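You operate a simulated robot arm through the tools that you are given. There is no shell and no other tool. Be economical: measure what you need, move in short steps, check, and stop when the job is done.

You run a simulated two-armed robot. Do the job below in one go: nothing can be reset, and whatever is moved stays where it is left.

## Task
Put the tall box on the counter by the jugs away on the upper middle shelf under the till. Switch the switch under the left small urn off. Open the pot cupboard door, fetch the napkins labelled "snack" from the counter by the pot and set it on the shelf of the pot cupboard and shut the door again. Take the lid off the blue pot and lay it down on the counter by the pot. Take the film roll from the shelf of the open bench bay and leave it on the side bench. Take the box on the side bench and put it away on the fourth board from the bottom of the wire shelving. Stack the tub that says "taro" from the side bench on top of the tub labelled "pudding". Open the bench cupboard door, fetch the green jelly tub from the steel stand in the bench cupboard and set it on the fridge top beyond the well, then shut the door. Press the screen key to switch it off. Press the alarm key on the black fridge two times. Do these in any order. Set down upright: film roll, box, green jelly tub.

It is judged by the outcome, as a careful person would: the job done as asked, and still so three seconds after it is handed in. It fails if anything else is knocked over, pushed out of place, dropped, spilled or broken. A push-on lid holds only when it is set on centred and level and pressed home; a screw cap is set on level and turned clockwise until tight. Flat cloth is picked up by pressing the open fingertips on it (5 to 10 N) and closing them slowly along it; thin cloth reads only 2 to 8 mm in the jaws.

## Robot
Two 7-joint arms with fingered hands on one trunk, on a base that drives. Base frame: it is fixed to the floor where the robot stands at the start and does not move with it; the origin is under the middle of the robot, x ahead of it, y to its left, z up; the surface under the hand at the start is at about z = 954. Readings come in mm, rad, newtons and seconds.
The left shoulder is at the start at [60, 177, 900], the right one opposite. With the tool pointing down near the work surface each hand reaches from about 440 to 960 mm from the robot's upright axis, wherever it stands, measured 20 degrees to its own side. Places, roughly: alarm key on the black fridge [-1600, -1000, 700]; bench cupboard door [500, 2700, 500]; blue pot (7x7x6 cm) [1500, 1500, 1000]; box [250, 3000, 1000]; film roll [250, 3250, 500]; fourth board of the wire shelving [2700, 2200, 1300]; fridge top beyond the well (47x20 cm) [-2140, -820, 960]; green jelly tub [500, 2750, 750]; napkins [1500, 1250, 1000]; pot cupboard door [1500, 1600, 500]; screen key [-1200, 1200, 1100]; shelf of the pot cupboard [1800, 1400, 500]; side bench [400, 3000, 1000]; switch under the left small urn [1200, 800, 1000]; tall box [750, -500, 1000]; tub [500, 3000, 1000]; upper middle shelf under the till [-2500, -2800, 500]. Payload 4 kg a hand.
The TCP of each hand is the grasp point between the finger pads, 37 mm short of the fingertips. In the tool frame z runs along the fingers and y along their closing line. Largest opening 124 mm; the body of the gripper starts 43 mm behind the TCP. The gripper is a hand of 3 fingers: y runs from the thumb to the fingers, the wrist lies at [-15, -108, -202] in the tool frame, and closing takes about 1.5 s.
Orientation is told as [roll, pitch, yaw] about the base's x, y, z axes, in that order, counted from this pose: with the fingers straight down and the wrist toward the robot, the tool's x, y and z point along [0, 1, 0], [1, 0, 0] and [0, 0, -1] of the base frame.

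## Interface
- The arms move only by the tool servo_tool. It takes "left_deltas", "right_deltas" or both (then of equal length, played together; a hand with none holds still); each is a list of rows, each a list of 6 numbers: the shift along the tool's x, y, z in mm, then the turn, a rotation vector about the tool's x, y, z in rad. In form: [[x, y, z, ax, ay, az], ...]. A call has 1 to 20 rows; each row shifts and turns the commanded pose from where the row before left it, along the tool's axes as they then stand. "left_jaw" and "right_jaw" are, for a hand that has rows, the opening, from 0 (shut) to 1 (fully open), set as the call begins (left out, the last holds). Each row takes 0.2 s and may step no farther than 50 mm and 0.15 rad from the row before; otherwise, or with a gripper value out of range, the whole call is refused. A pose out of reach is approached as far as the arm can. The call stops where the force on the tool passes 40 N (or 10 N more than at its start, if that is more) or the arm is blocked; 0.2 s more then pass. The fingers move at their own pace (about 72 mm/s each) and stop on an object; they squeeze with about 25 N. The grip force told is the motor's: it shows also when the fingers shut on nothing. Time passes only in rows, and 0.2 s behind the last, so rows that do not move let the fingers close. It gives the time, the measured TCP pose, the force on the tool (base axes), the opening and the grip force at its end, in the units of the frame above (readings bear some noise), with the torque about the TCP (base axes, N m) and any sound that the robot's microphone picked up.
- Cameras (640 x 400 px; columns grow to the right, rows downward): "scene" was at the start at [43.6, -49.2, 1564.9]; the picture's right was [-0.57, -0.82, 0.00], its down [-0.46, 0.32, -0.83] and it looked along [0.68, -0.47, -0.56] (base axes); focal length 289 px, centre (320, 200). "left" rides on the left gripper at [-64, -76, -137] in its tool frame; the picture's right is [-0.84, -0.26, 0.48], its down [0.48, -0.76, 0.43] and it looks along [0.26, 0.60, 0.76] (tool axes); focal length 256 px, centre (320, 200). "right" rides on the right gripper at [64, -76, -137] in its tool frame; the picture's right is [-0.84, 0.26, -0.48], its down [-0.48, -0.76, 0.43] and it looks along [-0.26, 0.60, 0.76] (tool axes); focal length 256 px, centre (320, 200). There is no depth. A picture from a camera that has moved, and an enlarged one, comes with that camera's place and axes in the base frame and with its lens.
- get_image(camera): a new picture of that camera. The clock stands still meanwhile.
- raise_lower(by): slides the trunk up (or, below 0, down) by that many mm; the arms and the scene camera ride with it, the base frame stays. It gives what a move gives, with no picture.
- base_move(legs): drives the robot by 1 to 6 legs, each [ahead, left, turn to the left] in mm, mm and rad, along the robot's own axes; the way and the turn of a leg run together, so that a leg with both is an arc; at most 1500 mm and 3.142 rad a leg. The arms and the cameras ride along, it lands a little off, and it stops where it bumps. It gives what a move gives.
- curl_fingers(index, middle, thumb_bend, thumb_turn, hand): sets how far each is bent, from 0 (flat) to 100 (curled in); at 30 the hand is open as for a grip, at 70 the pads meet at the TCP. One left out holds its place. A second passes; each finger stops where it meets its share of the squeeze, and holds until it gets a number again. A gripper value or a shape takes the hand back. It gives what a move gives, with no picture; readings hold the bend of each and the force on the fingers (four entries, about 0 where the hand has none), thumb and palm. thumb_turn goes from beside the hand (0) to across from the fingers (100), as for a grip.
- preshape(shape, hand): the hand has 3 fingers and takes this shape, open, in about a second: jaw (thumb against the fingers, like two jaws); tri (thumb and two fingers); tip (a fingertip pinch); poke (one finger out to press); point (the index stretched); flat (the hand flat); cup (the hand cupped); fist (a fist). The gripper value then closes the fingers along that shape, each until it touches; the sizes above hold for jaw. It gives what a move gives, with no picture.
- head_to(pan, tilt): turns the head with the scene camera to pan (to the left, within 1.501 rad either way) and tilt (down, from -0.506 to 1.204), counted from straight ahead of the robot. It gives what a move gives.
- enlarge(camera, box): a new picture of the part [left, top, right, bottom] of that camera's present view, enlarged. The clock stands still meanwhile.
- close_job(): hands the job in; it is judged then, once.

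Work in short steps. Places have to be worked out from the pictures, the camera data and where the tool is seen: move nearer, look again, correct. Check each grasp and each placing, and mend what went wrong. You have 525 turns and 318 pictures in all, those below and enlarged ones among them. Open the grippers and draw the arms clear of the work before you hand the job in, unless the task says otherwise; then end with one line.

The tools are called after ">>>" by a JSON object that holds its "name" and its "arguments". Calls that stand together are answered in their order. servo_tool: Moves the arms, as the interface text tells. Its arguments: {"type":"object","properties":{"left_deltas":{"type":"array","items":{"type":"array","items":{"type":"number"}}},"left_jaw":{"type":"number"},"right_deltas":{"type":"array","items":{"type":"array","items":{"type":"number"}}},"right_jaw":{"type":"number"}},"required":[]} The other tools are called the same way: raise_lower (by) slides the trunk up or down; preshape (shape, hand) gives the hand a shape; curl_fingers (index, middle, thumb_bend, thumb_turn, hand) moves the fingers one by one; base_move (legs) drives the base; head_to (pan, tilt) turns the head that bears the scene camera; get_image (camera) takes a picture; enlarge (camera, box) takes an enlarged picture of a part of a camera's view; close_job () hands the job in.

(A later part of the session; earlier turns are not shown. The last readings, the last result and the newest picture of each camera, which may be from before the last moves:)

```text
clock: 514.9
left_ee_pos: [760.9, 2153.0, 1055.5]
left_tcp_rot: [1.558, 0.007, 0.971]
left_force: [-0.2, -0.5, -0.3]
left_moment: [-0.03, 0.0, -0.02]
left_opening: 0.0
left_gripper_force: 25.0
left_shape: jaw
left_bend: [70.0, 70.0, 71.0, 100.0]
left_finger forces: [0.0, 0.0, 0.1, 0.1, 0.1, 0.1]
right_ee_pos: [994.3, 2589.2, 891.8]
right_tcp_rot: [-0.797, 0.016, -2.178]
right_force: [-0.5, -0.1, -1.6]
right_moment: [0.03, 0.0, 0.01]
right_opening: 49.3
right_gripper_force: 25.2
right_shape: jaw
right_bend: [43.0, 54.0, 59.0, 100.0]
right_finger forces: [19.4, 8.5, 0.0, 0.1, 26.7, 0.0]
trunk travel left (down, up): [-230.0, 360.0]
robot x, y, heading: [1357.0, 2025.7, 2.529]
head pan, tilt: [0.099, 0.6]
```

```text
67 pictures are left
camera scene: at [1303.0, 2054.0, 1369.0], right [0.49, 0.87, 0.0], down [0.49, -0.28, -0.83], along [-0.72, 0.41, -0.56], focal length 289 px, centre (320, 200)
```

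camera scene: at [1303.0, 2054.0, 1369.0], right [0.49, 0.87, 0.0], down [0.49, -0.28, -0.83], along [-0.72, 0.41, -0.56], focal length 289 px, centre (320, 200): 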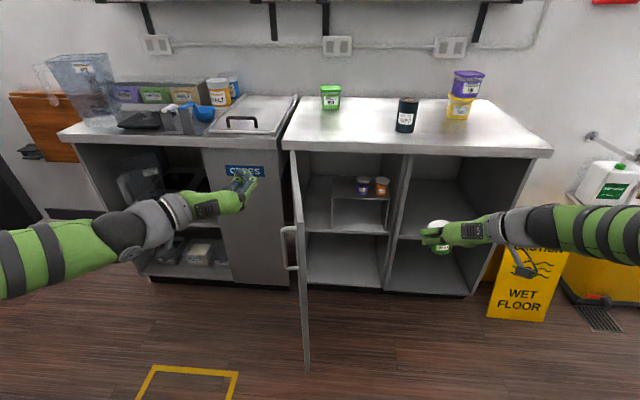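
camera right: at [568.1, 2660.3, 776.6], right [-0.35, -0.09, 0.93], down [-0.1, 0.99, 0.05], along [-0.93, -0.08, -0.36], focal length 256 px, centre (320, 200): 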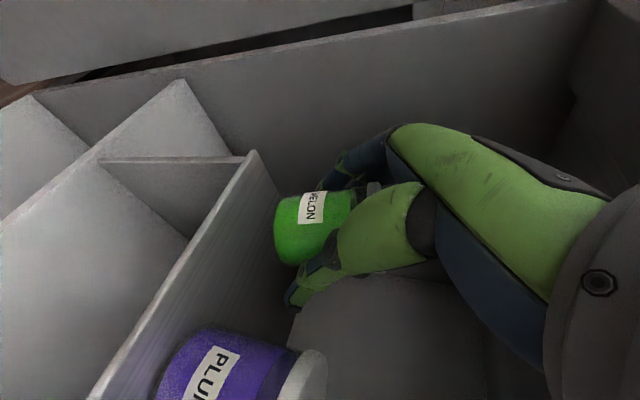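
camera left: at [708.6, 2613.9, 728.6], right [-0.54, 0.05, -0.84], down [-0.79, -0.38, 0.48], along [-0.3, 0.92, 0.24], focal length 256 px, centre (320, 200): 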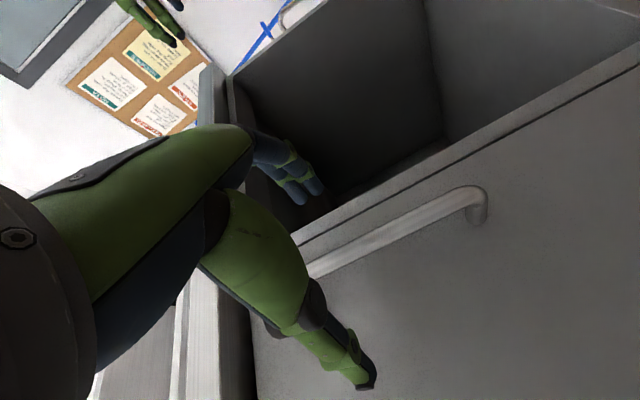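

Door will be pushed with the left fist. I raise the jar hand above bench height, drive forward 180, and lower the left hand outside the door.

>>> {"name": "servo_tool", "arguments": {"right_deltas": [[-28, 0, -28, 0, 0, 0], [-28, 0, -28, 0, 0, 0], [-28, 0, -28, 0, 0, 0], [-28, 0, -28, 0, 0, 0], [-28, 0, -28, 0, 0, 0], [0, 0, 0, 0, 0, 0]]}}

>>> {"name": "base_move", "arguments": {"legs": [[180, 0, 0.005]]}}

>>> {"name": "servo_tool", "arguments": {"left_deltas": [[-45, 0, 0, 0, 0, 0], [-45, 0, 0, 0, 0, 0], [-45, 0, 0, 0, 0, 0], [-45, 0, 0, 0, 0, 0], [-45, 0, 0, 0, 0, 0], [-45, 0, 0, 0, 0, 0], [0, 0, 0, 0, 0, 0]]}}

>>> {"name": "get_image", "arguments": {"camera": "scene"}}

```text
clock: 516.3
left_ee_pos: [763.0, 2153.8, 1056.2]
left_tcp_rot: [1.559, 0.007, 0.971]
left_force: [0.5, 0.1, 0.1]
left_moment: [-0.03, 0.01, -0.02]
left_opening: 0.0
left_gripper_force: 24.5
left_shape: jaw
left_bend: [70.0, 70.0, 71.0, 100.0]
left_finger forces: [0.1, 0.0, 0.1, 0.0, 0.0, 0.0]
right_ee_pos: [995.9, 2580.4, 1087.1]
right_tcp_rot: [-0.799, 0.017, -2.178]
right_force: [0.5, 0.3, -1.0]
right_moment: [0.0, -0.03, -0.03]
right_opening: 48.8
right_gripper_force: 25.0
right_shape: jaw
right_bend: [43.0, 54.0, 59.0, 100.0]
right_finger forces: [19.4, 8.3, 0.0, 0.1, 26.6, 0.0]
trunk travel left (down, up): [-230.0, 360.0]
robot x, y, heading: [1354.7, 2027.7, 2.522]
head pan, tilt: [0.099, 0.6]
```

```text
clock: 517.8
left_ee_pos: [613.2, 2252.5, 1055.7]
left_tcp_rot: [1.558, 0.008, 0.978]
left_force: [-0.5, -0.6, 0.6]
left_moment: [0.03, -0.02, 0.03]
left_opening: 0.2
left_gripper_force: 25.0
left_shape: jaw
left_bend: [70.0, 70.0, 71.0, 100.0]
left_finger forces: [0.0, 0.1, 0.1, 0.1, 0.1, 0.1]
right_ee_pos: [843.5, 2682.0, 1086.6]
right_tcp_rot: [-0.798, 0.015, -2.172]
right_force: [-0.3, 0.4, -2.2]
right_moment: [0.01, -0.02, 0.01]
right_opening: 49.3
right_gripper_force: 24.9
right_shape: jaw
right_bend: [43.0, 54.0, 59.0, 100.0]
right_finger forces: [19.4, 8.3, 0.0, 0.0, 26.6, 0.1]
trunk travel left (down, up): [-230.0, 360.0]
robot x, y, heading: [1207.1, 2129.8, 2.531]
head pan, tilt: [0.099, 0.6]
```

```text
clock: 519.4
left_ee_pos: [613.9, 2250.5, 786.2]
left_tcp_rot: [1.56, 0.006, 0.977]
left_force: [0.6, -0.1, 0.5]
left_moment: [-0.01, 0.01, 0.02]
left_opening: 0.0
left_gripper_force: 24.8
left_shape: jaw
left_bend: [70.0, 70.0, 71.0, 100.0]
left_finger forces: [0.0, 0.1, 0.1, 0.0, 0.0, 0.1]
right_ee_pos: [844.3, 2681.9, 1087.9]
right_tcp_rot: [-0.797, 0.016, -2.171]
right_force: [-0.8, 0.5, -1.7]
right_moment: [0.03, -0.04, -0.01]
right_opening: 49.0
right_gripper_force: 25.0
right_shape: jaw
right_bend: [43.0, 54.0, 59.0, 100.0]
right_finger forces: [19.4, 8.3, 0.0, 0.0, 26.5, 0.0]
trunk travel left (down, up): [-230.0, 360.0]
robot x, y, heading: [1208.0, 2129.4, 2.536]
head pan, tilt: [0.099, 0.6]
```

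```text
66 pictures are left
camera scene: at [1155.5, 2156.9, 1368.9], right [0.49, 0.87, 0.0], down [0.49, -0.28, -0.82], along [-0.72, 0.4, -0.57], focal length 289 px, centre (320, 200)
```

scene: 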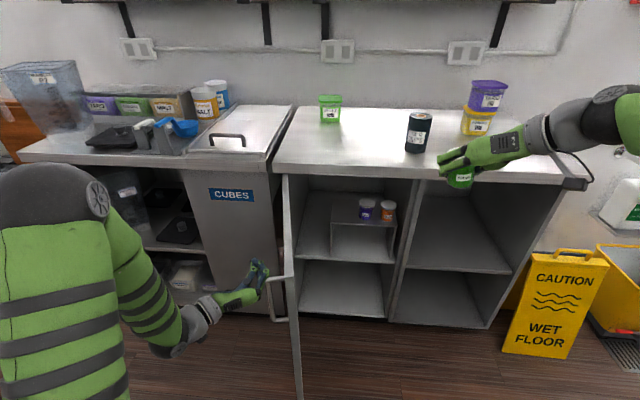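

Hand is outside the leaf. I push along the closing arc with base legs.

>>> {"name": "base_move", "arguments": {"legs": [[0, -35, 0], [22, -114, 0], [41, -77, 0]]}}

>>> {"name": "get_image", "arguments": {"camera": "scene"}}

```text
clock: 521.8
left_ee_pos: [694.1, 2473.5, 786.1]
left_tcp_rot: [1.56, 0.008, 0.98]
left_force: [0.0, 0.2, -1.0]
left_moment: [0.0, 0.0, -0.01]
left_opening: 0.0
left_gripper_force: 25.4
left_shape: jaw
left_bend: [70.0, 70.0, 71.0, 100.0]
left_finger forces: [0.0, 0.1, 0.1, 0.0, 0.1, 0.1]
right_ee_pos: [924.4, 2906.6, 1087.1]
right_tcp_rot: [-0.798, 0.016, -2.17]
right_force: [0.4, 1.3, -0.7]
right_moment: [0.01, -0.05, 0.02]
right_opening: 49.4
right_gripper_force: 25.4
right_shape: jaw
right_bend: [43.0, 54.0, 59.0, 100.0]
right_finger forces: [19.5, 8.4, 0.0, 0.0, 26.8, 0.0]
trunk travel left (down, up): [-230.0, 360.0]
robot x, y, heading: [1287.9, 2354.3, 2.535]
head pan, tilt: [0.099, 0.6]
```

```text
65 pictures are left
camera scene: at [1234.5, 2381.3, 1368.9], right [0.49, 0.87, 0.0], down [0.49, -0.28, -0.82], along [-0.72, 0.4, -0.57], focal length 289 px, centre (320, 200)
```

scene: 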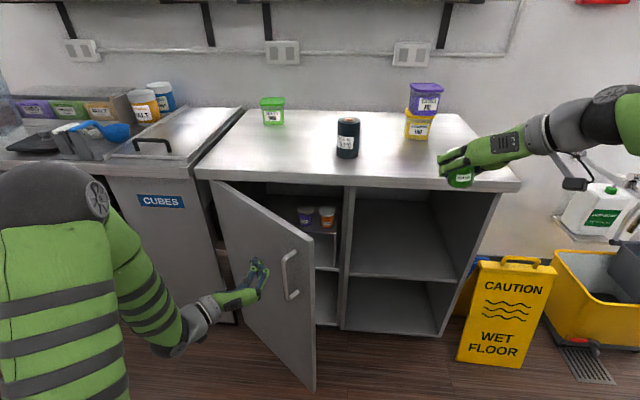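

Closing well. I continue the remaining legs.

>>> {"name": "base_move", "arguments": {"legs": [[59, -64, 0], [74, -47, 0], [45, -16, 0]]}}

>>> {"name": "servo_tool", "arguments": {"left_deltas": [[0, 0, 15, 0, 0, 0], [0, 0, 12, 0, 0, 0], [0, 0, 10, 0, 0, 0]]}}

>>> {"name": "get_image", "arguments": {"camera": "scene"}}

```text
clock: 524.1
left_ee_pos: [617.7, 2680.8, 787.0]
left_tcp_rot: [1.556, 0.008, 0.979]
left_force: [-0.4, -0.2, -0.2]
left_moment: [-0.03, 0.04, 0.05]
left_opening: 0.3
left_gripper_force: 25.3
left_shape: jaw
left_bend: [70.0, 70.0, 71.0, 100.0]
left_finger forces: [0.0, 0.0, 0.0, 0.0, 0.0, 0.0]
right_ee_pos: [847.6, 3111.6, 1086.5]
right_tcp_rot: [-0.797, 0.016, -2.172]
right_force: [0.3, 0.8, -2.1]
right_moment: [0.04, -0.01, 0.0]
right_opening: 49.0
right_gripper_force: 24.6
right_shape: jaw
right_bend: [43.0, 54.0, 59.0, 100.0]
right_finger forces: [19.5, 8.3, 0.1, 0.0, 26.7, 0.0]
trunk travel left (down, up): [-230.0, 360.0]
robot x, y, heading: [1215.1, 2559.5, 2.53]
head pan, tilt: [0.099, 0.6]
```

```text
clock: 524.9
left_ee_pos: [587.7, 2701.0, 786.8]
left_tcp_rot: [1.559, 0.006, 0.977]
left_force: [-0.7, -0.4, -0.6]
left_moment: [-0.02, -0.02, 0.04]
left_opening: 0.0
left_gripper_force: 25.6
left_shape: jaw
left_bend: [70.0, 70.0, 71.0, 100.0]
left_finger forces: [0.0, 0.1, 0.0, 0.1, 0.0, 0.0]
right_ee_pos: [847.7, 3110.5, 1086.1]
right_tcp_rot: [-0.798, 0.014, -2.17]
right_force: [0.2, -0.3, -1.5]
right_moment: [0.04, -0.01, -0.01]
right_opening: 48.9
right_gripper_force: 24.6
right_shape: jaw
right_bend: [43.0, 54.0, 59.0, 100.0]
right_finger forces: [19.5, 8.3, 0.1, 0.1, 26.7, 0.0]
trunk travel left (down, up): [-230.0, 360.0]
robot x, y, heading: [1209.1, 2560.8, 2.534]
head pan, tilt: [0.099, 0.6]
```

```text
64 pictures are left
camera scene: at [1159.0, 2586.6, 1369.0], right [0.49, 0.87, 0.0], down [0.49, -0.28, -0.82], along [-0.72, 0.4, -0.57], focal length 289 px, centre (320, 200)
```

scene: 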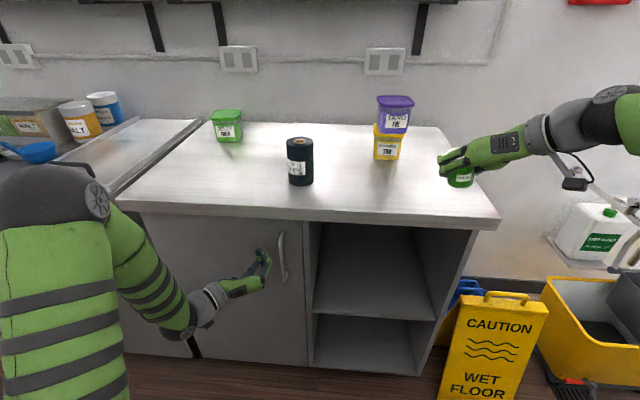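

>>> {"name": "servo_tool", "arguments": {"left_deltas": [[0, 0, 10, 0, 0, 0], [0, 0, 10, 0, 0, 0], [0, 0, 8, 0, 0, 0], [0, 0, 6, 0, 0, 0]]}}

>>> {"name": "enlarge", "arguments": {"camera": "scene", "box": [180, 190, 360, 370]}}

```text
clock: 525.8
left_ee_pos: [569.4, 2715.1, 784.2]
left_tcp_rot: [1.551, 0.006, 0.973]
left_force: [15.5, -11.9, 3.5]
left_moment: [0.09, 0.11, 0.07]
left_opening: 0.0
left_gripper_force: 25.0
left_shape: jaw
left_bend: [70.0, 70.0, 70.0, 100.0]
left_finger forces: [0.1, 0.0, 0.1, 0.1, 0.1, 0.0]
right_ee_pos: [847.3, 3110.1, 1087.4]
right_tcp_rot: [-0.799, 0.015, -2.169]
right_force: [0.5, 0.3, -1.6]
right_moment: [0.03, -0.01, 0.03]
right_opening: 48.9
right_gripper_force: 25.1
right_shape: jaw
right_bend: [43.0, 54.0, 59.0, 100.0]
right_finger forces: [19.5, 8.3, 0.1, 0.0, 26.6, 0.0]
trunk travel left (down, up): [-230.0, 360.0]
robot x, y, heading: [1212.2, 2555.8, 2.535]
head pan, tilt: [0.099, 0.6]
stopped in row 4 (left hand): the force on the tool passed its limit at 49 N (the readings are from after the stop); the commanded pose is now the measured one
```

```text
2.22 times, centred on (270, 280) of scene
camera zoom: at [1161.2, 2585.0, 1369.2], right [0.48, 0.87, 0.0], down [0.49, -0.27, -0.83], along [-0.72, 0.4, -0.56], focal length 642 px, centre (431, 22)
```

zoom: 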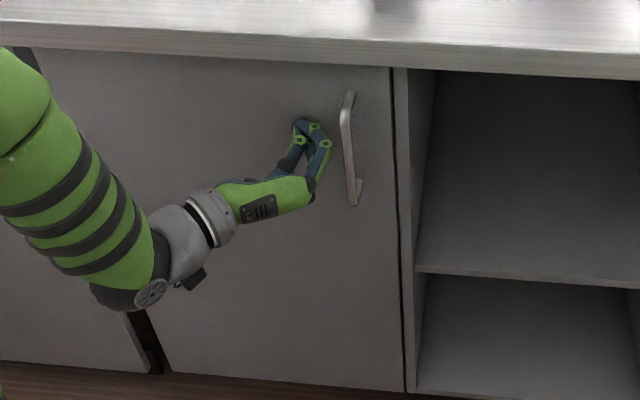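

Door shut firmly. Now I carry the jar to the fridge: retract both hands, back into the aisle, and strafe along it.

>>> {"name": "servo_tool", "arguments": {"left_deltas": [[0, 0, -40, 0, 0, 0], [0, 0, -40, 0, 0, 0], [0, 0, -40, 0, 0, 0], [0, 0, -30, 0, 0, 0], [40, 0, 0, 0, 0, 0], [40, 0, 0, 0, 0, 0], [40, 0, 0, 0, 0, 0], [40, 0, 0, 0, 0, 0], [40, 0, 0, 0, 0, 0]], "right_deltas": [[24, 0, -25, 0, 0, 0], [24, 0, -25, 0, 0, 0], [24, 0, -25, 0, 0, 0], [24, 0, -25, 0, 0, 0], [-20, 0, -20, 0, 0, 0], [-20, 0, -20, 0, 0, 0], [-20, 0, -20, 0, 0, 0], [0, 0, 0, 0, 0, 0], [0, 0, 0, 0, 0, 0]]}}

>>> {"name": "base_move", "arguments": {"legs": [[-320, 0, 0], [0, 1400, 0], [0, 1400, 0]]}}

>>> {"name": "head_to", "arguments": {"pan": 0.3, "tilt": 0.5}}

>>> {"name": "get_image", "arguments": {"camera": "scene"}}

```text
clock: 527.8
left_ee_pos: [627.7, 2642.8, 972.0]
left_tcp_rot: [1.549, 0.006, 0.975]
left_force: [-0.1, 0.9, 0.2]
left_moment: [0.0, 0.0, 0.0]
left_opening: 0.0
left_gripper_force: 24.8
left_shape: jaw
left_bend: [70.0, 70.0, 71.0, 100.0]
left_finger forces: [0.0, 0.1, 0.0, 0.0, 0.0, 0.0]
left hand out of reach, approached as far as the arm can: row 3, 4, 5
right_ee_pos: [960.2, 3029.5, 1172.1]
right_tcp_rot: [-0.798, 0.015, -2.17]
right_force: [0.4, -0.1, -1.5]
right_moment: [0.01, -0.02, 0.03]
right_opening: 48.8
right_gripper_force: 25.3
right_shape: jaw
right_bend: [43.0, 54.0, 59.0, 100.0]
right_finger forces: [19.2, 8.3, 0.1, 0.1, 26.3, 0.0]
trunk travel left (down, up): [-230.0, 360.0]
robot x, y, heading: [1210.6, 2560.6, 2.536]
head pan, tilt: [0.099, 0.6]
```

```text
clock: 542.9
left_ee_pos: [-691.2, 185.0, 973.0]
left_tcp_rot: [1.55, 0.006, 0.972]
left_force: [-0.6, -0.5, -0.2]
left_moment: [0.0, 0.0, 0.0]
left_opening: 0.0
left_gripper_force: 25.1
left_shape: jaw
left_bend: [70.0, 70.0, 71.0, 100.0]
left_finger forces: [0.0, 0.0, 0.0, 0.0, 0.1, 0.0]
right_ee_pos: [-356.6, 571.2, 1170.8]
right_tcp_rot: [-0.797, 0.016, -2.172]
right_force: [0.1, 0.8, -1.6]
right_moment: [0.01, 0.01, -0.04]
right_opening: 49.0
right_gripper_force: 25.2
right_shape: jaw
right_bend: [43.0, 54.0, 59.0, 100.0]
right_finger forces: [19.3, 8.3, 0.0, 0.0, 26.3, 0.0]
trunk travel left (down, up): [-230.0, 360.0]
robot x, y, heading: [-107.7, 98.8, 2.532]
head pan, tilt: [0.099, 0.6]
```

```text
clock: 543.6
left_ee_pos: [-690.2, 186.3, 973.0]
left_tcp_rot: [1.55, 0.005, 0.972]
left_force: [0.2, 0.1, -0.6]
left_moment: [0.02, -0.01, 0.03]
left_opening: 0.0
left_gripper_force: 25.1
left_shape: jaw
left_bend: [70.0, 70.0, 71.0, 100.0]
left_finger forces: [0.0, 0.0, 0.0, 0.0, 0.0, 0.0]
right_ee_pos: [-356.5, 571.0, 1171.5]
right_tcp_rot: [-0.799, 0.016, -2.171]
right_force: [0.0, -0.2, -1.6]
right_moment: [0.03, 0.0, 0.01]
right_opening: 48.9
right_gripper_force: 24.8
right_shape: jaw
right_bend: [43.0, 54.0, 59.0, 100.0]
right_finger forces: [19.2, 8.3, 0.0, 0.0, 26.4, 0.0]
trunk travel left (down, up): [-230.0, 360.0]
robot x, y, heading: [-107.7, 101.7, 2.532]
head pan, tilt: [0.3, 0.499]
```

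```text
62 pictures are left
camera scene: at [-168.8, 112.1, 1378.0], right [0.3, 0.95, 0.0], down [0.46, -0.15, -0.88], along [-0.84, 0.27, -0.48], focal length 289 px, centre (320, 200)
```

scene: 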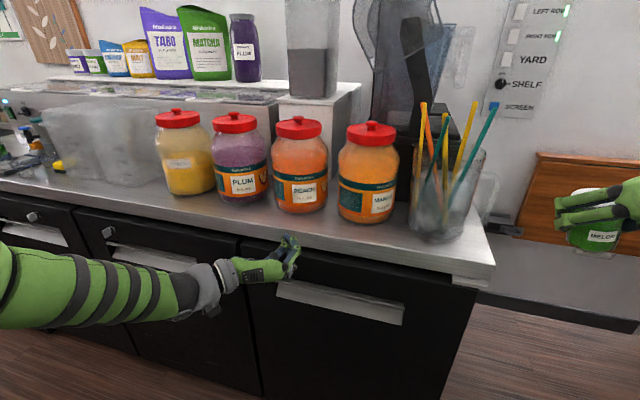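

Path is clear. I back 40 mm more for margin and continue left to the fridge end.

>>> {"name": "base_move", "arguments": {"legs": [[-40, 0, 0.002], [0, 1400, 0], [0, 480, 0]]}}

>>> {"name": "head_to", "arguments": {"pan": 0.0, "tilt": 0.5}}

>>> {"name": "get_image", "arguments": {"camera": "scene"}}

```text
clock: 553.5
left_ee_pos: [-1697.4, -1413.3, 971.5]
left_tcp_rot: [1.548, 0.005, 1.005]
left_force: [-0.9, 0.2, 0.3]
left_moment: [0.02, 0.0, -0.02]
left_opening: 0.0
left_gripper_force: 25.2
left_shape: jaw
left_bend: [70.0, 70.0, 71.0, 100.0]
left_finger forces: [0.1, 0.0, 0.1, 0.1, 0.0, 0.0]
right_ee_pos: [-1375.0, -1016.2, 1171.4]
right_tcp_rot: [-0.798, 0.016, -2.138]
right_force: [0.1, 0.5, -2.2]
right_moment: [0.0, -0.01, 0.0]
right_opening: 48.8
right_gripper_force: 25.3
right_shape: jaw
right_bend: [43.0, 54.0, 59.0, 100.0]
right_finger forces: [19.2, 8.3, 0.0, 0.0, 26.3, 0.0]
trunk travel left (down, up): [-230.0, 360.0]
robot x, y, heading: [-1107.7, -1478.1, 2.571]
head pan, tilt: [0.3, 0.499]
```

```text
clock: 554.3
left_ee_pos: [-1696.7, -1414.4, 972.3]
left_tcp_rot: [1.551, 0.004, 1.005]
left_force: [0.3, -0.6, 0.1]
left_moment: [0.0, 0.02, 0.0]
left_opening: 0.0
left_gripper_force: 25.0
left_shape: jaw
left_bend: [70.0, 70.0, 71.0, 100.0]
left_finger forces: [0.1, 0.1, 0.0, 0.1, 0.0, 0.0]
right_ee_pos: [-1375.6, -1016.2, 1173.4]
right_tcp_rot: [-0.798, 0.017, -2.137]
right_force: [0.6, -0.3, -1.8]
right_moment: [-0.02, -0.01, 0.01]
right_opening: 48.9
right_gripper_force: 24.9
right_shape: jaw
right_bend: [43.0, 54.0, 59.0, 100.0]
right_finger forces: [19.3, 8.3, 0.0, 0.0, 26.2, 0.1]
trunk travel left (down, up): [-230.0, 360.0]
robot x, y, heading: [-1111.1, -1477.4, 2.569]
head pan, tilt: [0.0, 0.499]
```

```text
61 pictures are left
camera scene: at [-1161.4, -1444.4, 1378.1], right [0.54, 0.84, 0.0], down [0.4, -0.26, -0.88], along [-0.74, 0.48, -0.48], focal length 289 px, centre (320, 200)
```

scene: 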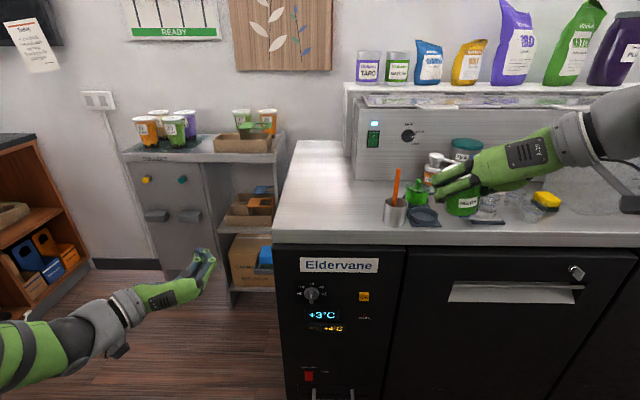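

The strip (u≈-1979…-1766, beyond n≈-1033) is clear. I rotate the jar hand 0.6 rad clockwise so its wrist lies behind the jar, straighten the heading, and shift left.

>>> {"name": "servo_tool", "arguments": {"right_deltas": [[0, 0, 0, 0.1075, 0, 0.105], [0, 0, 0, 0.1075, 0, 0.105], [0, 0, 0, 0.1075, 0, 0.105], [0, 0, 0, 0.1075, 0, 0.105], [0, 0, 0, 0, 0, 0]]}}

>>> {"name": "base_move", "arguments": {"legs": [[0, 0, -0.034], [0, 150, 0]]}}

>>> {"name": "get_image", "arguments": {"camera": "scene"}}

```text
clock: 555.5
left_ee_pos: [-1696.4, -1413.3, 973.0]
left_tcp_rot: [1.551, 0.005, 1.003]
left_force: [-0.2, -0.1, -0.2]
left_moment: [-0.03, -0.01, -0.03]
left_opening: 0.0
left_gripper_force: 24.4
left_shape: jaw
left_bend: [70.0, 70.0, 71.0, 100.0]
left_finger forces: [0.0, 0.1, 0.0, 0.0, 0.1, 0.0]
right_ee_pos: [-1377.4, -1017.3, 1172.5]
right_tcp_rot: [-0.806, 0.013, -2.741]
right_force: [0.0, -0.2, -2.2]
right_moment: [0.03, -0.01, 0.04]
right_opening: 48.6
right_gripper_force: 25.2
right_shape: jaw
right_bend: [43.0, 54.0, 59.0, 100.0]
right_finger forces: [19.2, 8.3, 0.0, 0.1, 26.3, 0.0]
trunk travel left (down, up): [-230.0, 360.0]
robot x, y, heading: [-1108.5, -1478.4, 2.568]
head pan, tilt: [0.0, 0.499]
```

```text
clock: 557.2
left_ee_pos: [-1781.0, -1517.9, 972.6]
left_tcp_rot: [1.55, 0.007, 0.974]
left_force: [-0.4, -0.4, -0.4]
left_moment: [0.0, 0.0, -0.02]
left_opening: 0.2
left_gripper_force: 24.9
left_shape: jaw
left_bend: [70.0, 70.0, 71.0, 100.0]
left_finger forces: [0.0, 0.0, 0.0, 0.0, 0.0, 0.1]
right_ee_pos: [-1447.4, -1131.3, 1172.9]
right_tcp_rot: [-0.807, 0.013, -2.77]
right_force: [0.1, 1.2, -1.7]
right_moment: [0.02, -0.02, -0.01]
right_opening: 49.1
right_gripper_force: 25.2
right_shape: jaw
right_bend: [43.0, 54.0, 59.0, 100.0]
right_finger forces: [19.2, 8.2, 0.0, 0.0, 26.2, 0.1]
trunk travel left (down, up): [-230.0, 360.0]
robot x, y, heading: [-1200.1, -1601.3, 2.536]
head pan, tilt: [0.0, 0.499]
```

```text
60 pictures are left
camera scene: at [-1246.4, -1566.6, 1378.0], right [0.57, 0.82, 0.0], down [0.39, -0.27, -0.88], along [-0.72, 0.5, -0.48], focal length 289 px, centre (320, 200)
```

scene: 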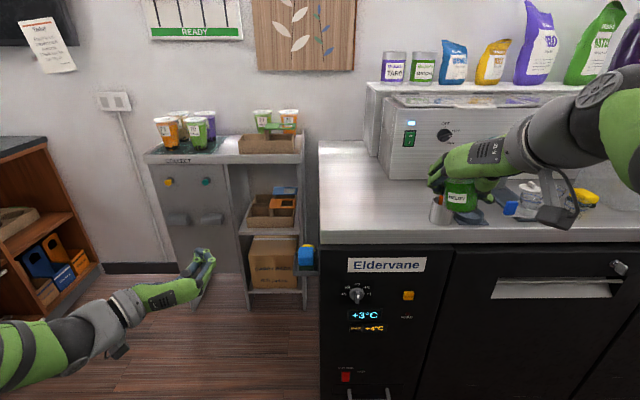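

I strafe left 130 and drive forward 330 toward the strip.

>>> {"name": "base_move", "arguments": {"legs": [[0, 130, 0], [320, 0, 0]]}}

>>> {"name": "get_image", "arguments": {"camera": "scene"}}

>>> {"name": "get_image", "arguments": {"camera": "right"}}

```text
clock: 560.3
left_ee_pos: [-2116.3, -1437.5, 973.2]
left_tcp_rot: [1.55, 0.004, 0.966]
left_force: [-0.5, 0.2, 0.0]
left_moment: [0.0, 0.02, -0.03]
left_opening: 0.0
left_gripper_force: 25.1
left_shape: jaw
left_bend: [70.0, 70.0, 71.0, 100.0]
left_finger forces: [0.1, 0.0, 0.0, 0.0, 0.1, 0.1]
right_ee_pos: [-1781.1, -1051.8, 1172.8]
right_tcp_rot: [-0.806, 0.012, -2.777]
right_force: [-0.1, -0.6, -2.0]
right_moment: [0.01, 0.0, 0.02]
right_opening: 48.9
right_gripper_force: 24.5
right_shape: jaw
right_bend: [43.0, 54.0, 59.0, 100.0]
right_finger forces: [19.2, 8.1, 0.0, 0.0, 26.2, 0.0]
trunk travel left (down, up): [-230.0, 360.0]
robot x, y, heading: [-1531.9, -1525.6, 2.529]
head pan, tilt: [0.0, 0.499]
```

```text
59 pictures are left
camera scene: at [-1582.9, -1487.8, 1378.0], right [0.58, 0.82, 0.0], down [0.39, -0.28, -0.88], along [-0.72, 0.5, -0.48], focal length 289 px, centre (320, 200)
```

scene: 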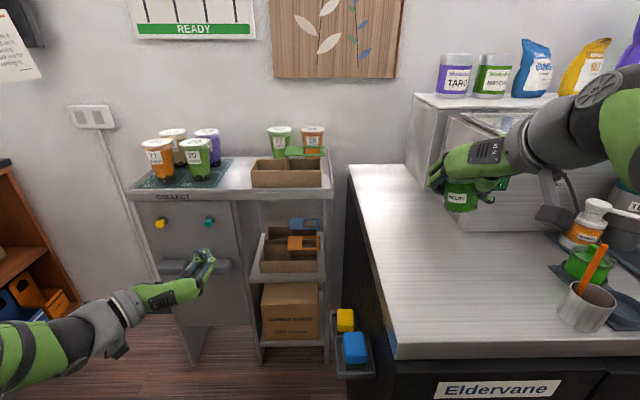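

```text
58 pictures are left
camera right: at [-1659.8, -1158.9, 1221.2], right [-0.33, 0.12, 0.94], down [0.48, 0.88, 0.06], along [-0.81, 0.47, -0.35], focal length 256 px, centre (320, 200)
```

right: 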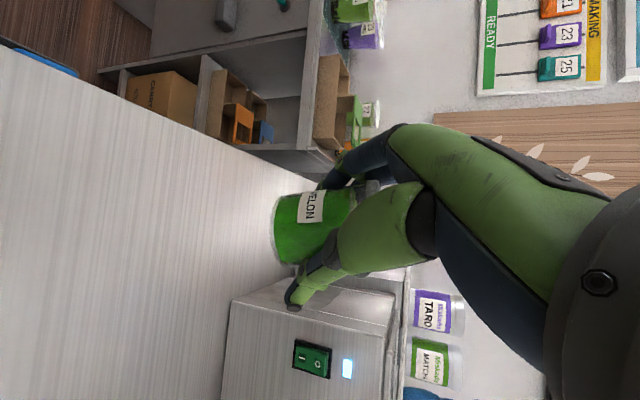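

I raise the trunk 200 for reach (lowering the hand equally), then extend 337 mm over the strip.

>>> {"name": "raise_lower", "arguments": {"by": 200}}

>>> {"name": "servo_tool", "arguments": {"right_deltas": [[-21, 21, 22, 0, 0, 0], [-21, 21, 22, 0, 0, 0], [-21, 21, 22, 0, 0, 0], [-21, 21, 22, 0, 0, 0], [-21, 21, 22, 0, 0, 0], [-21, 21, 22, 0, 0, 0], [-21, 21, 22, 0, 0, 0], [-21, 21, 22, 0, 0, 0], [-21, 21, 22, 0, 0, 0], [0, 0, 0, 0, 0, 0]]}}

>>> {"name": "get_image", "arguments": {"camera": "scene"}}

>>> {"name": "get_image", "arguments": {"camera": "right"}}

```text
clock: 562.4
left_ee_pos: [-2115.8, -1436.3, 1172.5]
left_tcp_rot: [1.549, 0.005, 0.966]
left_force: [-1.0, -0.2, 0.2]
left_moment: [0.01, 0.02, 0.03]
left_opening: 0.1
left_gripper_force: 25.3
left_shape: jaw
left_bend: [70.0, 70.0, 71.0, 100.0]
left_finger forces: [0.0, 0.0, 0.0, 0.0, 0.0, 0.1]
right_ee_pos: [-1781.8, -1051.7, 1372.1]
right_tcp_rot: [-0.807, 0.012, -2.777]
right_force: [-0.5, -0.1, -0.7]
right_moment: [0.01, -0.02, 0.0]
right_opening: 48.7
right_gripper_force: 24.9
right_shape: jaw
right_bend: [43.0, 54.0, 59.0, 100.0]
right_finger forces: [19.1, 8.2, 0.0, 0.0, 26.2, 0.0]
trunk travel left (down, up): [-430.0, 160.0]
robot x, y, heading: [-1532.7, -1527.4, 2.533]
head pan, tilt: [0.0, 0.499]
```

```text
clock: 564.6
left_ee_pos: [-2117.0, -1437.8, 1171.9]
left_tcp_rot: [1.549, 0.006, 0.968]
left_force: [-0.3, 0.3, -0.1]
left_moment: [0.03, 0.0, 0.03]
left_opening: 0.0
left_gripper_force: 25.1
left_shape: jaw
left_bend: [70.0, 70.0, 71.0, 100.0]
left_finger forces: [0.0, 0.0, 0.0, 0.1, 0.0, 0.0]
right_ee_pos: [-2025.3, -885.6, 1370.8]
right_tcp_rot: [-0.806, 0.013, -2.778]
right_force: [-1.4, -0.5, -2.7]
right_moment: [-0.01, -0.03, 0.03]
right_opening: 48.7
right_gripper_force: 25.5
right_shape: jaw
right_bend: [43.0, 54.0, 59.0, 100.0]
right_finger forces: [19.0, 8.3, 0.0, 0.0, 26.0, 0.1]
right hand out of reach, approached as far as the arm can: row 9
trunk travel left (down, up): [-430.0, 160.0]
robot x, y, heading: [-1531.7, -1523.5, 2.525]
head pan, tilt: [0.0, 0.499]
```

```text
57 pictures are left
camera scene: at [-1583.0, -1487.6, 1578.0], right [0.58, 0.82, 0.0], down [0.39, -0.28, -0.88], along [-0.72, 0.5, -0.48], focal length 289 px, centre (320, 200)
```

scene: 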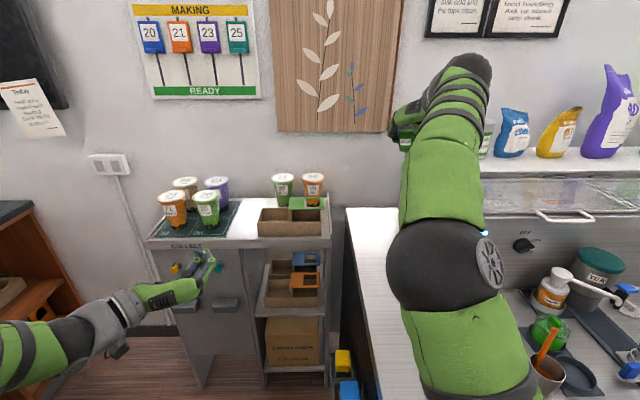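

```text
56 pictures are left
camera right: at [-1904.5, -992.2, 1419.2], right [-0.33, 0.12, 0.94], down [0.48, 0.88, 0.06], along [-0.81, 0.47, -0.35], focal length 256 px, centre (320, 200)
```

right: 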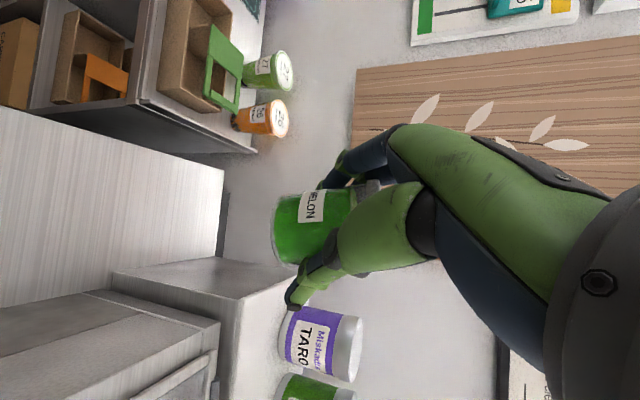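

Jar is over the strip at n≈-1158, u≈-1883. I lower 290 mm while moving slightly farther in.

>>> {"name": "servo_tool", "arguments": {"right_deltas": [[29, 0, 28, 0, 0, 0], [29, 0, 28, 0, 0, 0], [29, 0, 28, 0, 0, 0], [26, 3, 31, 0, 0, 0], [26, 3, 31, 0, 0, 0], [26, 3, 31, 0, 0, 0], [26, 3, 31, 0, 0, 0], [0, 0, 0, 0, 0, 0]]}}

>>> {"name": "get_image", "arguments": {"camera": "right"}}

>>> {"name": "get_image", "arguments": {"camera": "scene"}}

```text
clock: 566.4
left_ee_pos: [-2116.1, -1437.3, 1172.4]
left_tcp_rot: [1.547, 0.005, 0.967]
left_force: [-0.1, 0.7, -0.7]
left_moment: [0.0, 0.02, 0.02]
left_opening: 0.0
left_gripper_force: 25.3
left_shape: jaw
left_bend: [70.0, 70.0, 71.0, 100.0]
left_finger forces: [0.1, 0.0, 0.0, 0.1, 0.1, 0.0]
right_ee_pos: [-2037.9, -872.6, 1084.3]
right_tcp_rot: [-0.807, 0.013, -2.778]
right_force: [0.4, -0.5, -1.2]
right_moment: [0.02, -0.03, 0.02]
right_opening: 48.1
right_gripper_force: 25.1
right_shape: jaw
right_bend: [43.0, 54.0, 59.0, 100.0]
right_finger forces: [18.9, 8.4, 0.0, 0.0, 26.0, 0.0]
trunk travel left (down, up): [-430.0, 160.0]
robot x, y, heading: [-1533.6, -1522.9, 2.535]
head pan, tilt: [0.0, 0.499]
```

```text
55 pictures are left
camera right: at [-1916.4, -979.3, 1134.2], right [-0.33, 0.12, 0.94], down [0.48, 0.88, 0.06], along [-0.81, 0.47, -0.35], focal length 256 px, centre (320, 200)
```

right: 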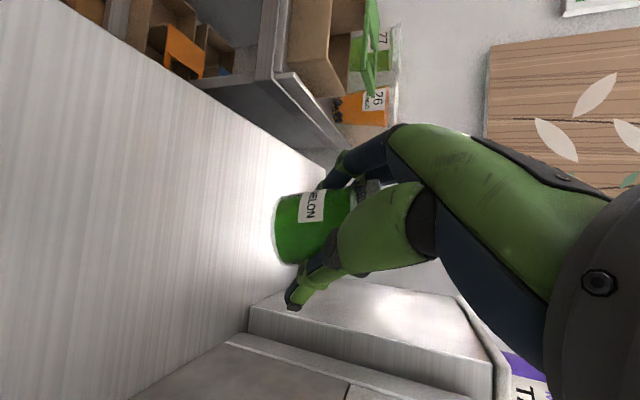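

```text
54 pictures are left
camera scene: at [-1582.9, -1487.9, 1578.1], right [0.57, 0.82, 0.0], down [0.39, -0.28, -0.88], along [-0.72, 0.5, -0.48], focal length 289 px, centre (320, 200)
```

scene: 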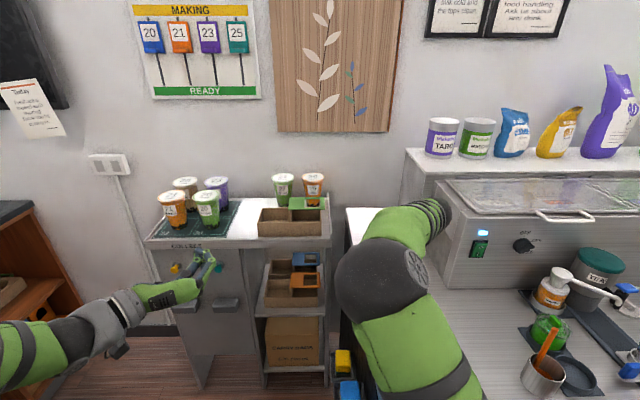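

Good position (n≈-1176, u≈-1879). I lower 78 mm, then creep to contact.

>>> {"name": "servo_tool", "arguments": {"right_deltas": [[22, 0, 21, 0, 0, 0], [18, 0, 17, 0, 0, 0], [14, 0, 14, 0, 0, 0], [3, 0, 3, 0, 0, 0]]}}

>>> {"name": "servo_tool", "arguments": {"right_deltas": [[2, 0, 2, 0, 0, 0], [2, 0, 2, 0, 0, 0], [2, 0, 2, 0, 0, 0]]}}

>>> {"name": "get_image", "arguments": {"camera": "right"}}

```text
clock: 567.4
left_ee_pos: [-2116.7, -1437.4, 1172.2]
left_tcp_rot: [1.549, 0.005, 0.966]
left_force: [0.3, 0.0, -0.5]
left_moment: [-0.01, 0.0, 0.0]
left_opening: 0.0
left_gripper_force: 25.0
left_shape: jaw
left_bend: [70.0, 70.0, 71.0, 100.0]
left_finger forces: [0.0, 0.0, 0.1, 0.0, 0.0, 0.0]
right_ee_pos: [-2043.3, -882.2, 1011.7]
right_tcp_rot: [-0.806, 0.013, -2.776]
right_force: [0.5, 0.5, -1.9]
right_moment: [0.02, -0.01, -0.02]
right_opening: 48.4
right_gripper_force: 25.1
right_shape: jaw
right_bend: [43.0, 54.0, 59.0, 100.0]
right_finger forces: [18.9, 8.7, 0.1, 0.1, 26.2, 0.0]
right hand out of reach, approached as far as the arm can: row 2, 3
trunk travel left (down, up): [-430.0, 160.0]
robot x, y, heading: [-1536.4, -1525.5, 2.53]
head pan, tilt: [0.0, 0.499]
```

```text
clock: 568.2
left_ee_pos: [-2117.2, -1436.6, 1172.3]
left_tcp_rot: [1.549, 0.005, 0.968]
left_force: [0.7, 1.0, -0.2]
left_moment: [0.0, -0.02, 0.0]
left_opening: 0.1
left_gripper_force: 25.2
left_shape: jaw
left_bend: [70.0, 70.0, 71.0, 100.0]
left_finger forces: [0.0, 0.0, 0.0, 0.0, 0.0, 0.0]
right_ee_pos: [-2044.3, -885.5, 1004.2]
right_tcp_rot: [-0.807, 0.012, -2.777]
right_force: [0.3, 0.0, -0.9]
right_moment: [0.03, -0.03, -0.02]
right_opening: 48.4
right_gripper_force: 25.1
right_shape: jaw
right_bend: [43.0, 54.0, 59.0, 100.0]
right_finger forces: [18.8, 8.7, 0.1, 0.0, 26.0, 0.1]
right hand out of reach, approached as far as the arm can: row 1
trunk travel left (down, up): [-430.0, 160.0]
robot x, y, heading: [-1534.2, -1526.0, 2.532]
head pan, tilt: [0.0, 0.499]
```

```text
53 pictures are left
camera right: at [-1922.6, -990.9, 1053.6], right [-0.33, 0.12, 0.94], down [0.48, 0.88, 0.06], along [-0.81, 0.47, -0.35], focal length 256 px, centre (320, 200)
```

right: 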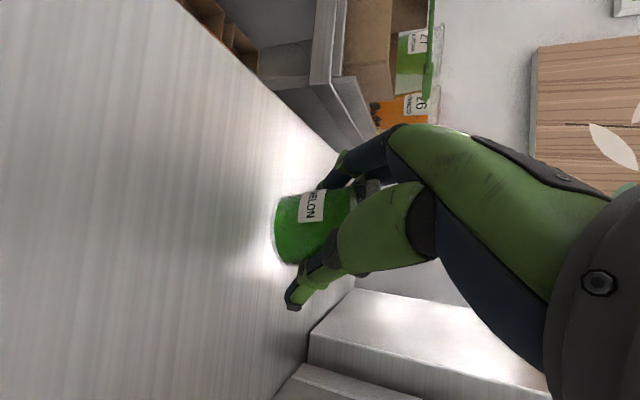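

Near the surface; since the arm is at its limit I lower with the trunk in small steps.

>>> {"name": "raise_lower", "arguments": {"by": -8}}

>>> {"name": "raise_lower", "arguments": {"by": -4}}

```text
clock: 568.8
left_ee_pos: [-2116.6, -1437.1, 1164.3]
left_tcp_rot: [1.55, 0.006, 0.967]
left_force: [-0.5, -0.3, -0.7]
left_moment: [-0.01, -0.01, -0.02]
left_opening: 0.1
left_gripper_force: 25.3
left_shape: jaw
left_bend: [70.0, 70.0, 71.0, 100.0]
left_finger forces: [0.0, 0.0, 0.1, 0.1, 0.1, 0.0]
right_ee_pos: [-2045.4, -884.7, 996.4]
right_tcp_rot: [-0.808, 0.014, -2.776]
right_force: [-0.1, 0.8, -2.0]
right_moment: [0.01, -0.01, -0.02]
right_opening: 48.3
right_gripper_force: 24.8
right_shape: jaw
right_bend: [43.0, 54.0, 59.0, 100.0]
right_finger forces: [18.8, 8.6, 0.1, 0.0, 26.0, 0.0]
trunk travel left (down, up): [-422.0, 168.0]
robot x, y, heading: [-1534.9, -1523.0, 2.527]
head pan, tilt: [0.0, 0.499]
```

```text
clock: 569.3
left_ee_pos: [-2116.2, -1436.5, 1160.0]
left_tcp_rot: [1.55, 0.006, 0.967]
left_force: [0.6, -0.4, 0.3]
left_moment: [0.01, 0.02, -0.02]
left_opening: 0.0
left_gripper_force: 25.0
left_shape: jaw
left_bend: [70.0, 70.0, 71.0, 100.0]
left_finger forces: [0.1, 0.1, 0.0, 0.1, 0.0, 0.0]
right_ee_pos: [-2043.2, -883.2, 991.8]
right_tcp_rot: [-0.809, 0.013, -2.776]
right_force: [0.3, 0.3, -1.4]
right_moment: [0.02, -0.01, 0.01]
right_opening: 48.3
right_gripper_force: 24.9
right_shape: jaw
right_bend: [43.0, 54.0, 59.0, 100.0]
right_finger forces: [18.8, 8.5, 0.0, 0.0, 26.0, 0.0]
trunk travel left (down, up): [-418.0, 172.0]
robot x, y, heading: [-1530.1, -1524.1, 2.524]
head pan, tilt: [0.0, 0.499]
```

>>> {"name": "raise_lower", "arguments": {"by": -4}}

>>> {"name": "raise_lower", "arguments": {"by": -4}}

>>> {"name": "get_image", "arguments": {"camera": "right"}}

```text
clock: 569.9
left_ee_pos: [-2115.3, -1436.5, 1156.6]
left_tcp_rot: [1.55, 0.003, 0.967]
left_force: [0.0, -0.2, 0.5]
left_moment: [0.02, -0.01, 0.01]
left_opening: 0.0
left_gripper_force: 25.2
left_shape: jaw
left_bend: [70.0, 70.0, 71.0, 100.0]
left_finger forces: [0.0, 0.0, 0.0, 0.0, 0.0, 0.0]
right_ee_pos: [-2043.9, -884.4, 990.3]
right_tcp_rot: [-0.81, 0.013, -2.775]
right_force: [0.9, 1.6, 4.9]
right_moment: [-0.05, 0.17, 0.01]
right_opening: 48.4
right_gripper_force: 25.3
right_shape: jaw
right_bend: [43.0, 54.0, 59.0, 100.0]
right_finger forces: [18.0, 9.2, 0.1, 0.1, 27.3, 0.0]
trunk travel left (down, up): [-414.0, 176.0]
robot x, y, heading: [-1536.1, -1527.1, 2.529]
head pan, tilt: [0.0, 0.499]
```

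```text
clock: 570.4
left_ee_pos: [-2115.0, -1437.9, 1153.3]
left_tcp_rot: [1.551, 0.007, 0.967]
left_force: [-0.2, 1.0, -0.1]
left_moment: [0.0, 0.04, 0.02]
left_opening: 0.0
left_gripper_force: 25.0
left_shape: jaw
left_bend: [70.0, 70.0, 71.0, 100.0]
left_finger forces: [0.0, 0.0, 0.0, 0.1, 0.0, 0.0]
right_ee_pos: [-2043.0, -885.0, 986.9]
right_tcp_rot: [-0.812, 0.01, -2.778]
right_force: [2.9, 3.1, 17.8]
right_moment: [-0.01, 0.55, -0.06]
right_opening: 48.6
right_gripper_force: 25.4
right_shape: jaw
right_bend: [43.0, 55.0, 59.0, 100.0]
right_finger forces: [17.5, 10.6, 0.1, 0.0, 30.5, 0.0]
trunk travel left (down, up): [-410.0, 180.0]
robot x, y, heading: [-1531.5, -1524.8, 2.529]
head pan, tilt: [0.0, 0.499]
```

```text
52 pictures are left
camera right: at [-1921.6, -991.1, 1035.9], right [-0.33, 0.12, 0.94], down [0.48, 0.88, 0.06], along [-0.81, 0.47, -0.35], focal length 256 px, centre (320, 200)
```

right: 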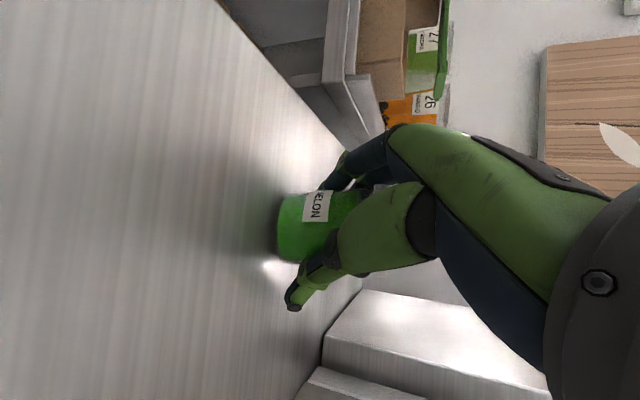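

Contact made. I relieve 3 mm, open, and retract along the tool axis.

>>> {"name": "raise_lower", "arguments": {"by": 3}}

>>> {"name": "servo_tool", "arguments": {"right_deltas": [[0, 0, 0, 0, 0, 0], [0, 0, 0, 0, 0, 0], [0, 0, 0, 0, 0, 0], [0, 0, 0, 0, 0, 0], [0, 0, 0, 0, 0, 0]], "right_jaw": 0.75}}

>>> {"name": "get_image", "arguments": {"camera": "right"}}

```text
clock: 570.9
left_ee_pos: [-2116.3, -1436.8, 1154.7]
left_tcp_rot: [1.549, 0.005, 0.968]
left_force: [0.1, 0.9, -0.4]
left_moment: [0.0, 0.02, -0.01]
left_opening: 0.0
left_gripper_force: 25.2
left_shape: jaw
left_bend: [70.0, 70.0, 71.0, 100.0]
left_finger forces: [0.0, 0.0, 0.0, 0.0, 0.0, 0.0]
right_ee_pos: [-2043.9, -885.8, 988.1]
right_tcp_rot: [-0.807, 0.011, -2.775]
right_force: [1.8, 4.0, 11.7]
right_moment: [0.03, 0.42, -0.15]
right_opening: 48.9
right_gripper_force: 24.5
right_shape: jaw
right_bend: [43.0, 55.0, 59.0, 100.0]
right_finger forces: [18.3, 11.1, 0.0, 0.1, 29.0, 0.1]
trunk travel left (down, up): [-413.0, 177.0]
robot x, y, heading: [-1533.1, -1522.3, 2.53]
head pan, tilt: [0.0, 0.499]
```

```text
clock: 572.1
left_ee_pos: [-2117.5, -1438.1, 1156.1]
left_tcp_rot: [1.551, 0.007, 0.968]
left_force: [0.1, 0.7, -0.3]
left_moment: [0.01, 0.0, 0.02]
left_opening: 0.0
left_gripper_force: 25.0
left_shape: jaw
left_bend: [70.0, 70.0, 71.0, 100.0]
left_finger forces: [0.0, 0.1, 0.1, 0.0, 0.0, 0.1]
right_ee_pos: [-2043.4, -884.7, 986.7]
right_tcp_rot: [-0.807, 0.014, -2.776]
right_force: [-0.5, 1.3, 0.7]
right_moment: [-0.01, 0.01, -0.03]
right_opening: 92.8
right_gripper_force: 0.1
right_shape: jaw
right_bend: [34.0, 37.0, 44.0, 99.0]
right_finger forces: [0.0, 0.0, 0.1, 0.0, 0.0, 0.1]
trunk travel left (down, up): [-413.0, 177.0]
robot x, y, heading: [-1535.2, -1525.0, 2.53]
head pan, tilt: [0.0, 0.499]
```

```text
51 pictures are left
camera right: at [-1922.5, -991.1, 1036.7], right [-0.33, 0.12, 0.94], down [0.48, 0.88, 0.06], along [-0.81, 0.47, -0.35], focal length 256 px, centre (320, 200)
```

right: 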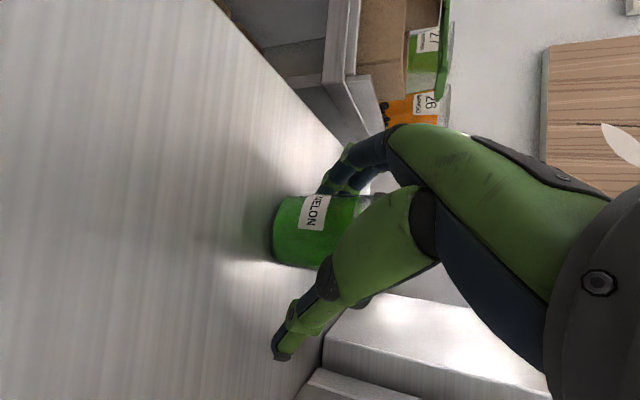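

>>> {"name": "servo_tool", "arguments": {"right_deltas": [[0, 0, -15, 0, 0, 0], [0, 0, -25, 0, 0, 0], [0, 0, -35, 0, 0, 0], [0, 0, -40, 0, 0, 0], [0, 0, -40, 0, 0, 0]]}}

>>> {"name": "get_image", "arguments": {"camera": "right"}}

```text
clock: 573.3
left_ee_pos: [-2116.1, -1437.4, 1155.4]
left_tcp_rot: [1.548, 0.005, 0.967]
left_force: [-0.8, -0.3, -0.2]
left_moment: [0.0, 0.0, 0.01]
left_opening: 0.0
left_gripper_force: 24.7
left_shape: jaw
left_bend: [70.0, 70.0, 71.0, 100.0]
left_finger forces: [0.0, 0.0, 0.1, 0.1, 0.0, 0.0]
right_ee_pos: [-2002.9, -990.2, 1094.6]
right_tcp_rot: [-0.808, 0.012, -2.775]
right_force: [0.9, 0.2, -0.5]
right_moment: [0.01, -0.03, -0.01]
right_opening: 92.6
right_gripper_force: 0.1
right_shape: jaw
right_bend: [34.0, 37.0, 44.0, 99.0]
right_finger forces: [0.0, 0.1, 0.0, 0.0, 0.0, 0.1]
trunk travel left (down, up): [-413.0, 177.0]
robot x, y, heading: [-1534.7, -1521.0, 2.532]
head pan, tilt: [0.0, 0.499]
```

```text
50 pictures are left
camera right: at [-1882.7, -1096.6, 1144.1], right [-0.33, 0.12, 0.94], down [0.48, 0.88, 0.06], along [-0.81, 0.47, -0.35], focal length 256 px, centre (320, 200)
```

right: 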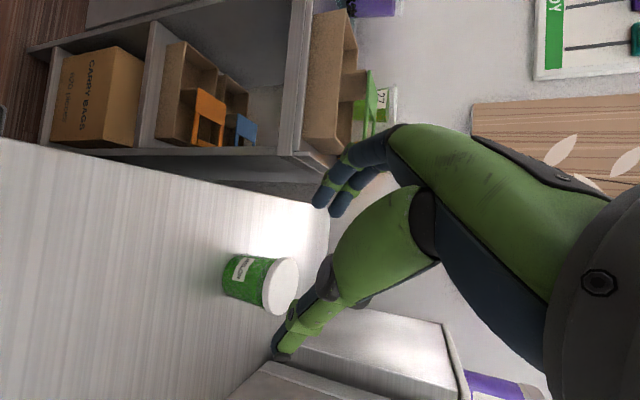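

The jelly tub stands upright on the fridge strip. I back out and take a confirming look.

>>> {"name": "base_move", "arguments": {"legs": [[-230, 0, 0]]}}

>>> {"name": "get_image", "arguments": {"camera": "scene"}}

```text
clock: 575.0
left_ee_pos: [-1927.9, -1571.0, 1156.9]
left_tcp_rot: [1.55, 0.006, 0.972]
left_force: [-0.1, -1.0, 0.2]
left_moment: [-0.03, -0.02, 0.02]
left_opening: 0.0
left_gripper_force: 24.9
left_shape: jaw
left_bend: [70.0, 70.0, 71.0, 100.0]
left_finger forces: [0.0, 0.0, 0.1, 0.0, 0.0, 0.0]
right_ee_pos: [-1819.0, -1123.8, 1095.5]
right_tcp_rot: [-0.808, 0.012, -2.773]
right_force: [0.2, -0.2, -0.2]
right_moment: [0.0, 0.0, -0.03]
right_opening: 92.5
right_gripper_force: 0.1
right_shape: jaw
right_bend: [34.0, 37.0, 44.0, 99.0]
right_finger forces: [0.0, 0.0, 0.0, 0.0, 0.1, 0.1]
trunk travel left (down, up): [-413.0, 177.0]
robot x, y, heading: [-1348.2, -1655.9, 2.535]
head pan, tilt: [0.0, 0.499]
```

```text
49 pictures are left
camera scene: at [-1394.3, -1620.2, 1561.1], right [0.57, 0.82, 0.0], down [0.39, -0.27, -0.88], along [-0.72, 0.5, -0.48], focal length 289 px, centre (320, 200)
```

scene: 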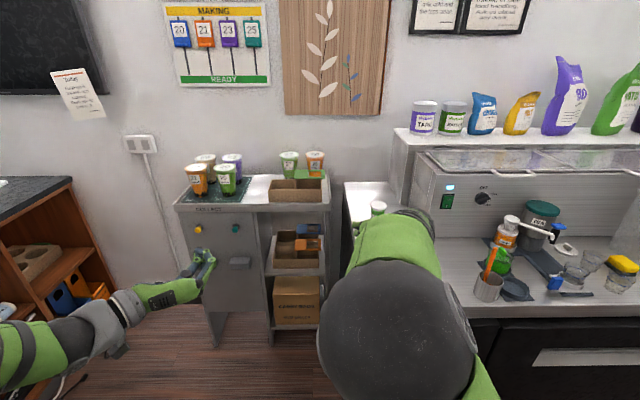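

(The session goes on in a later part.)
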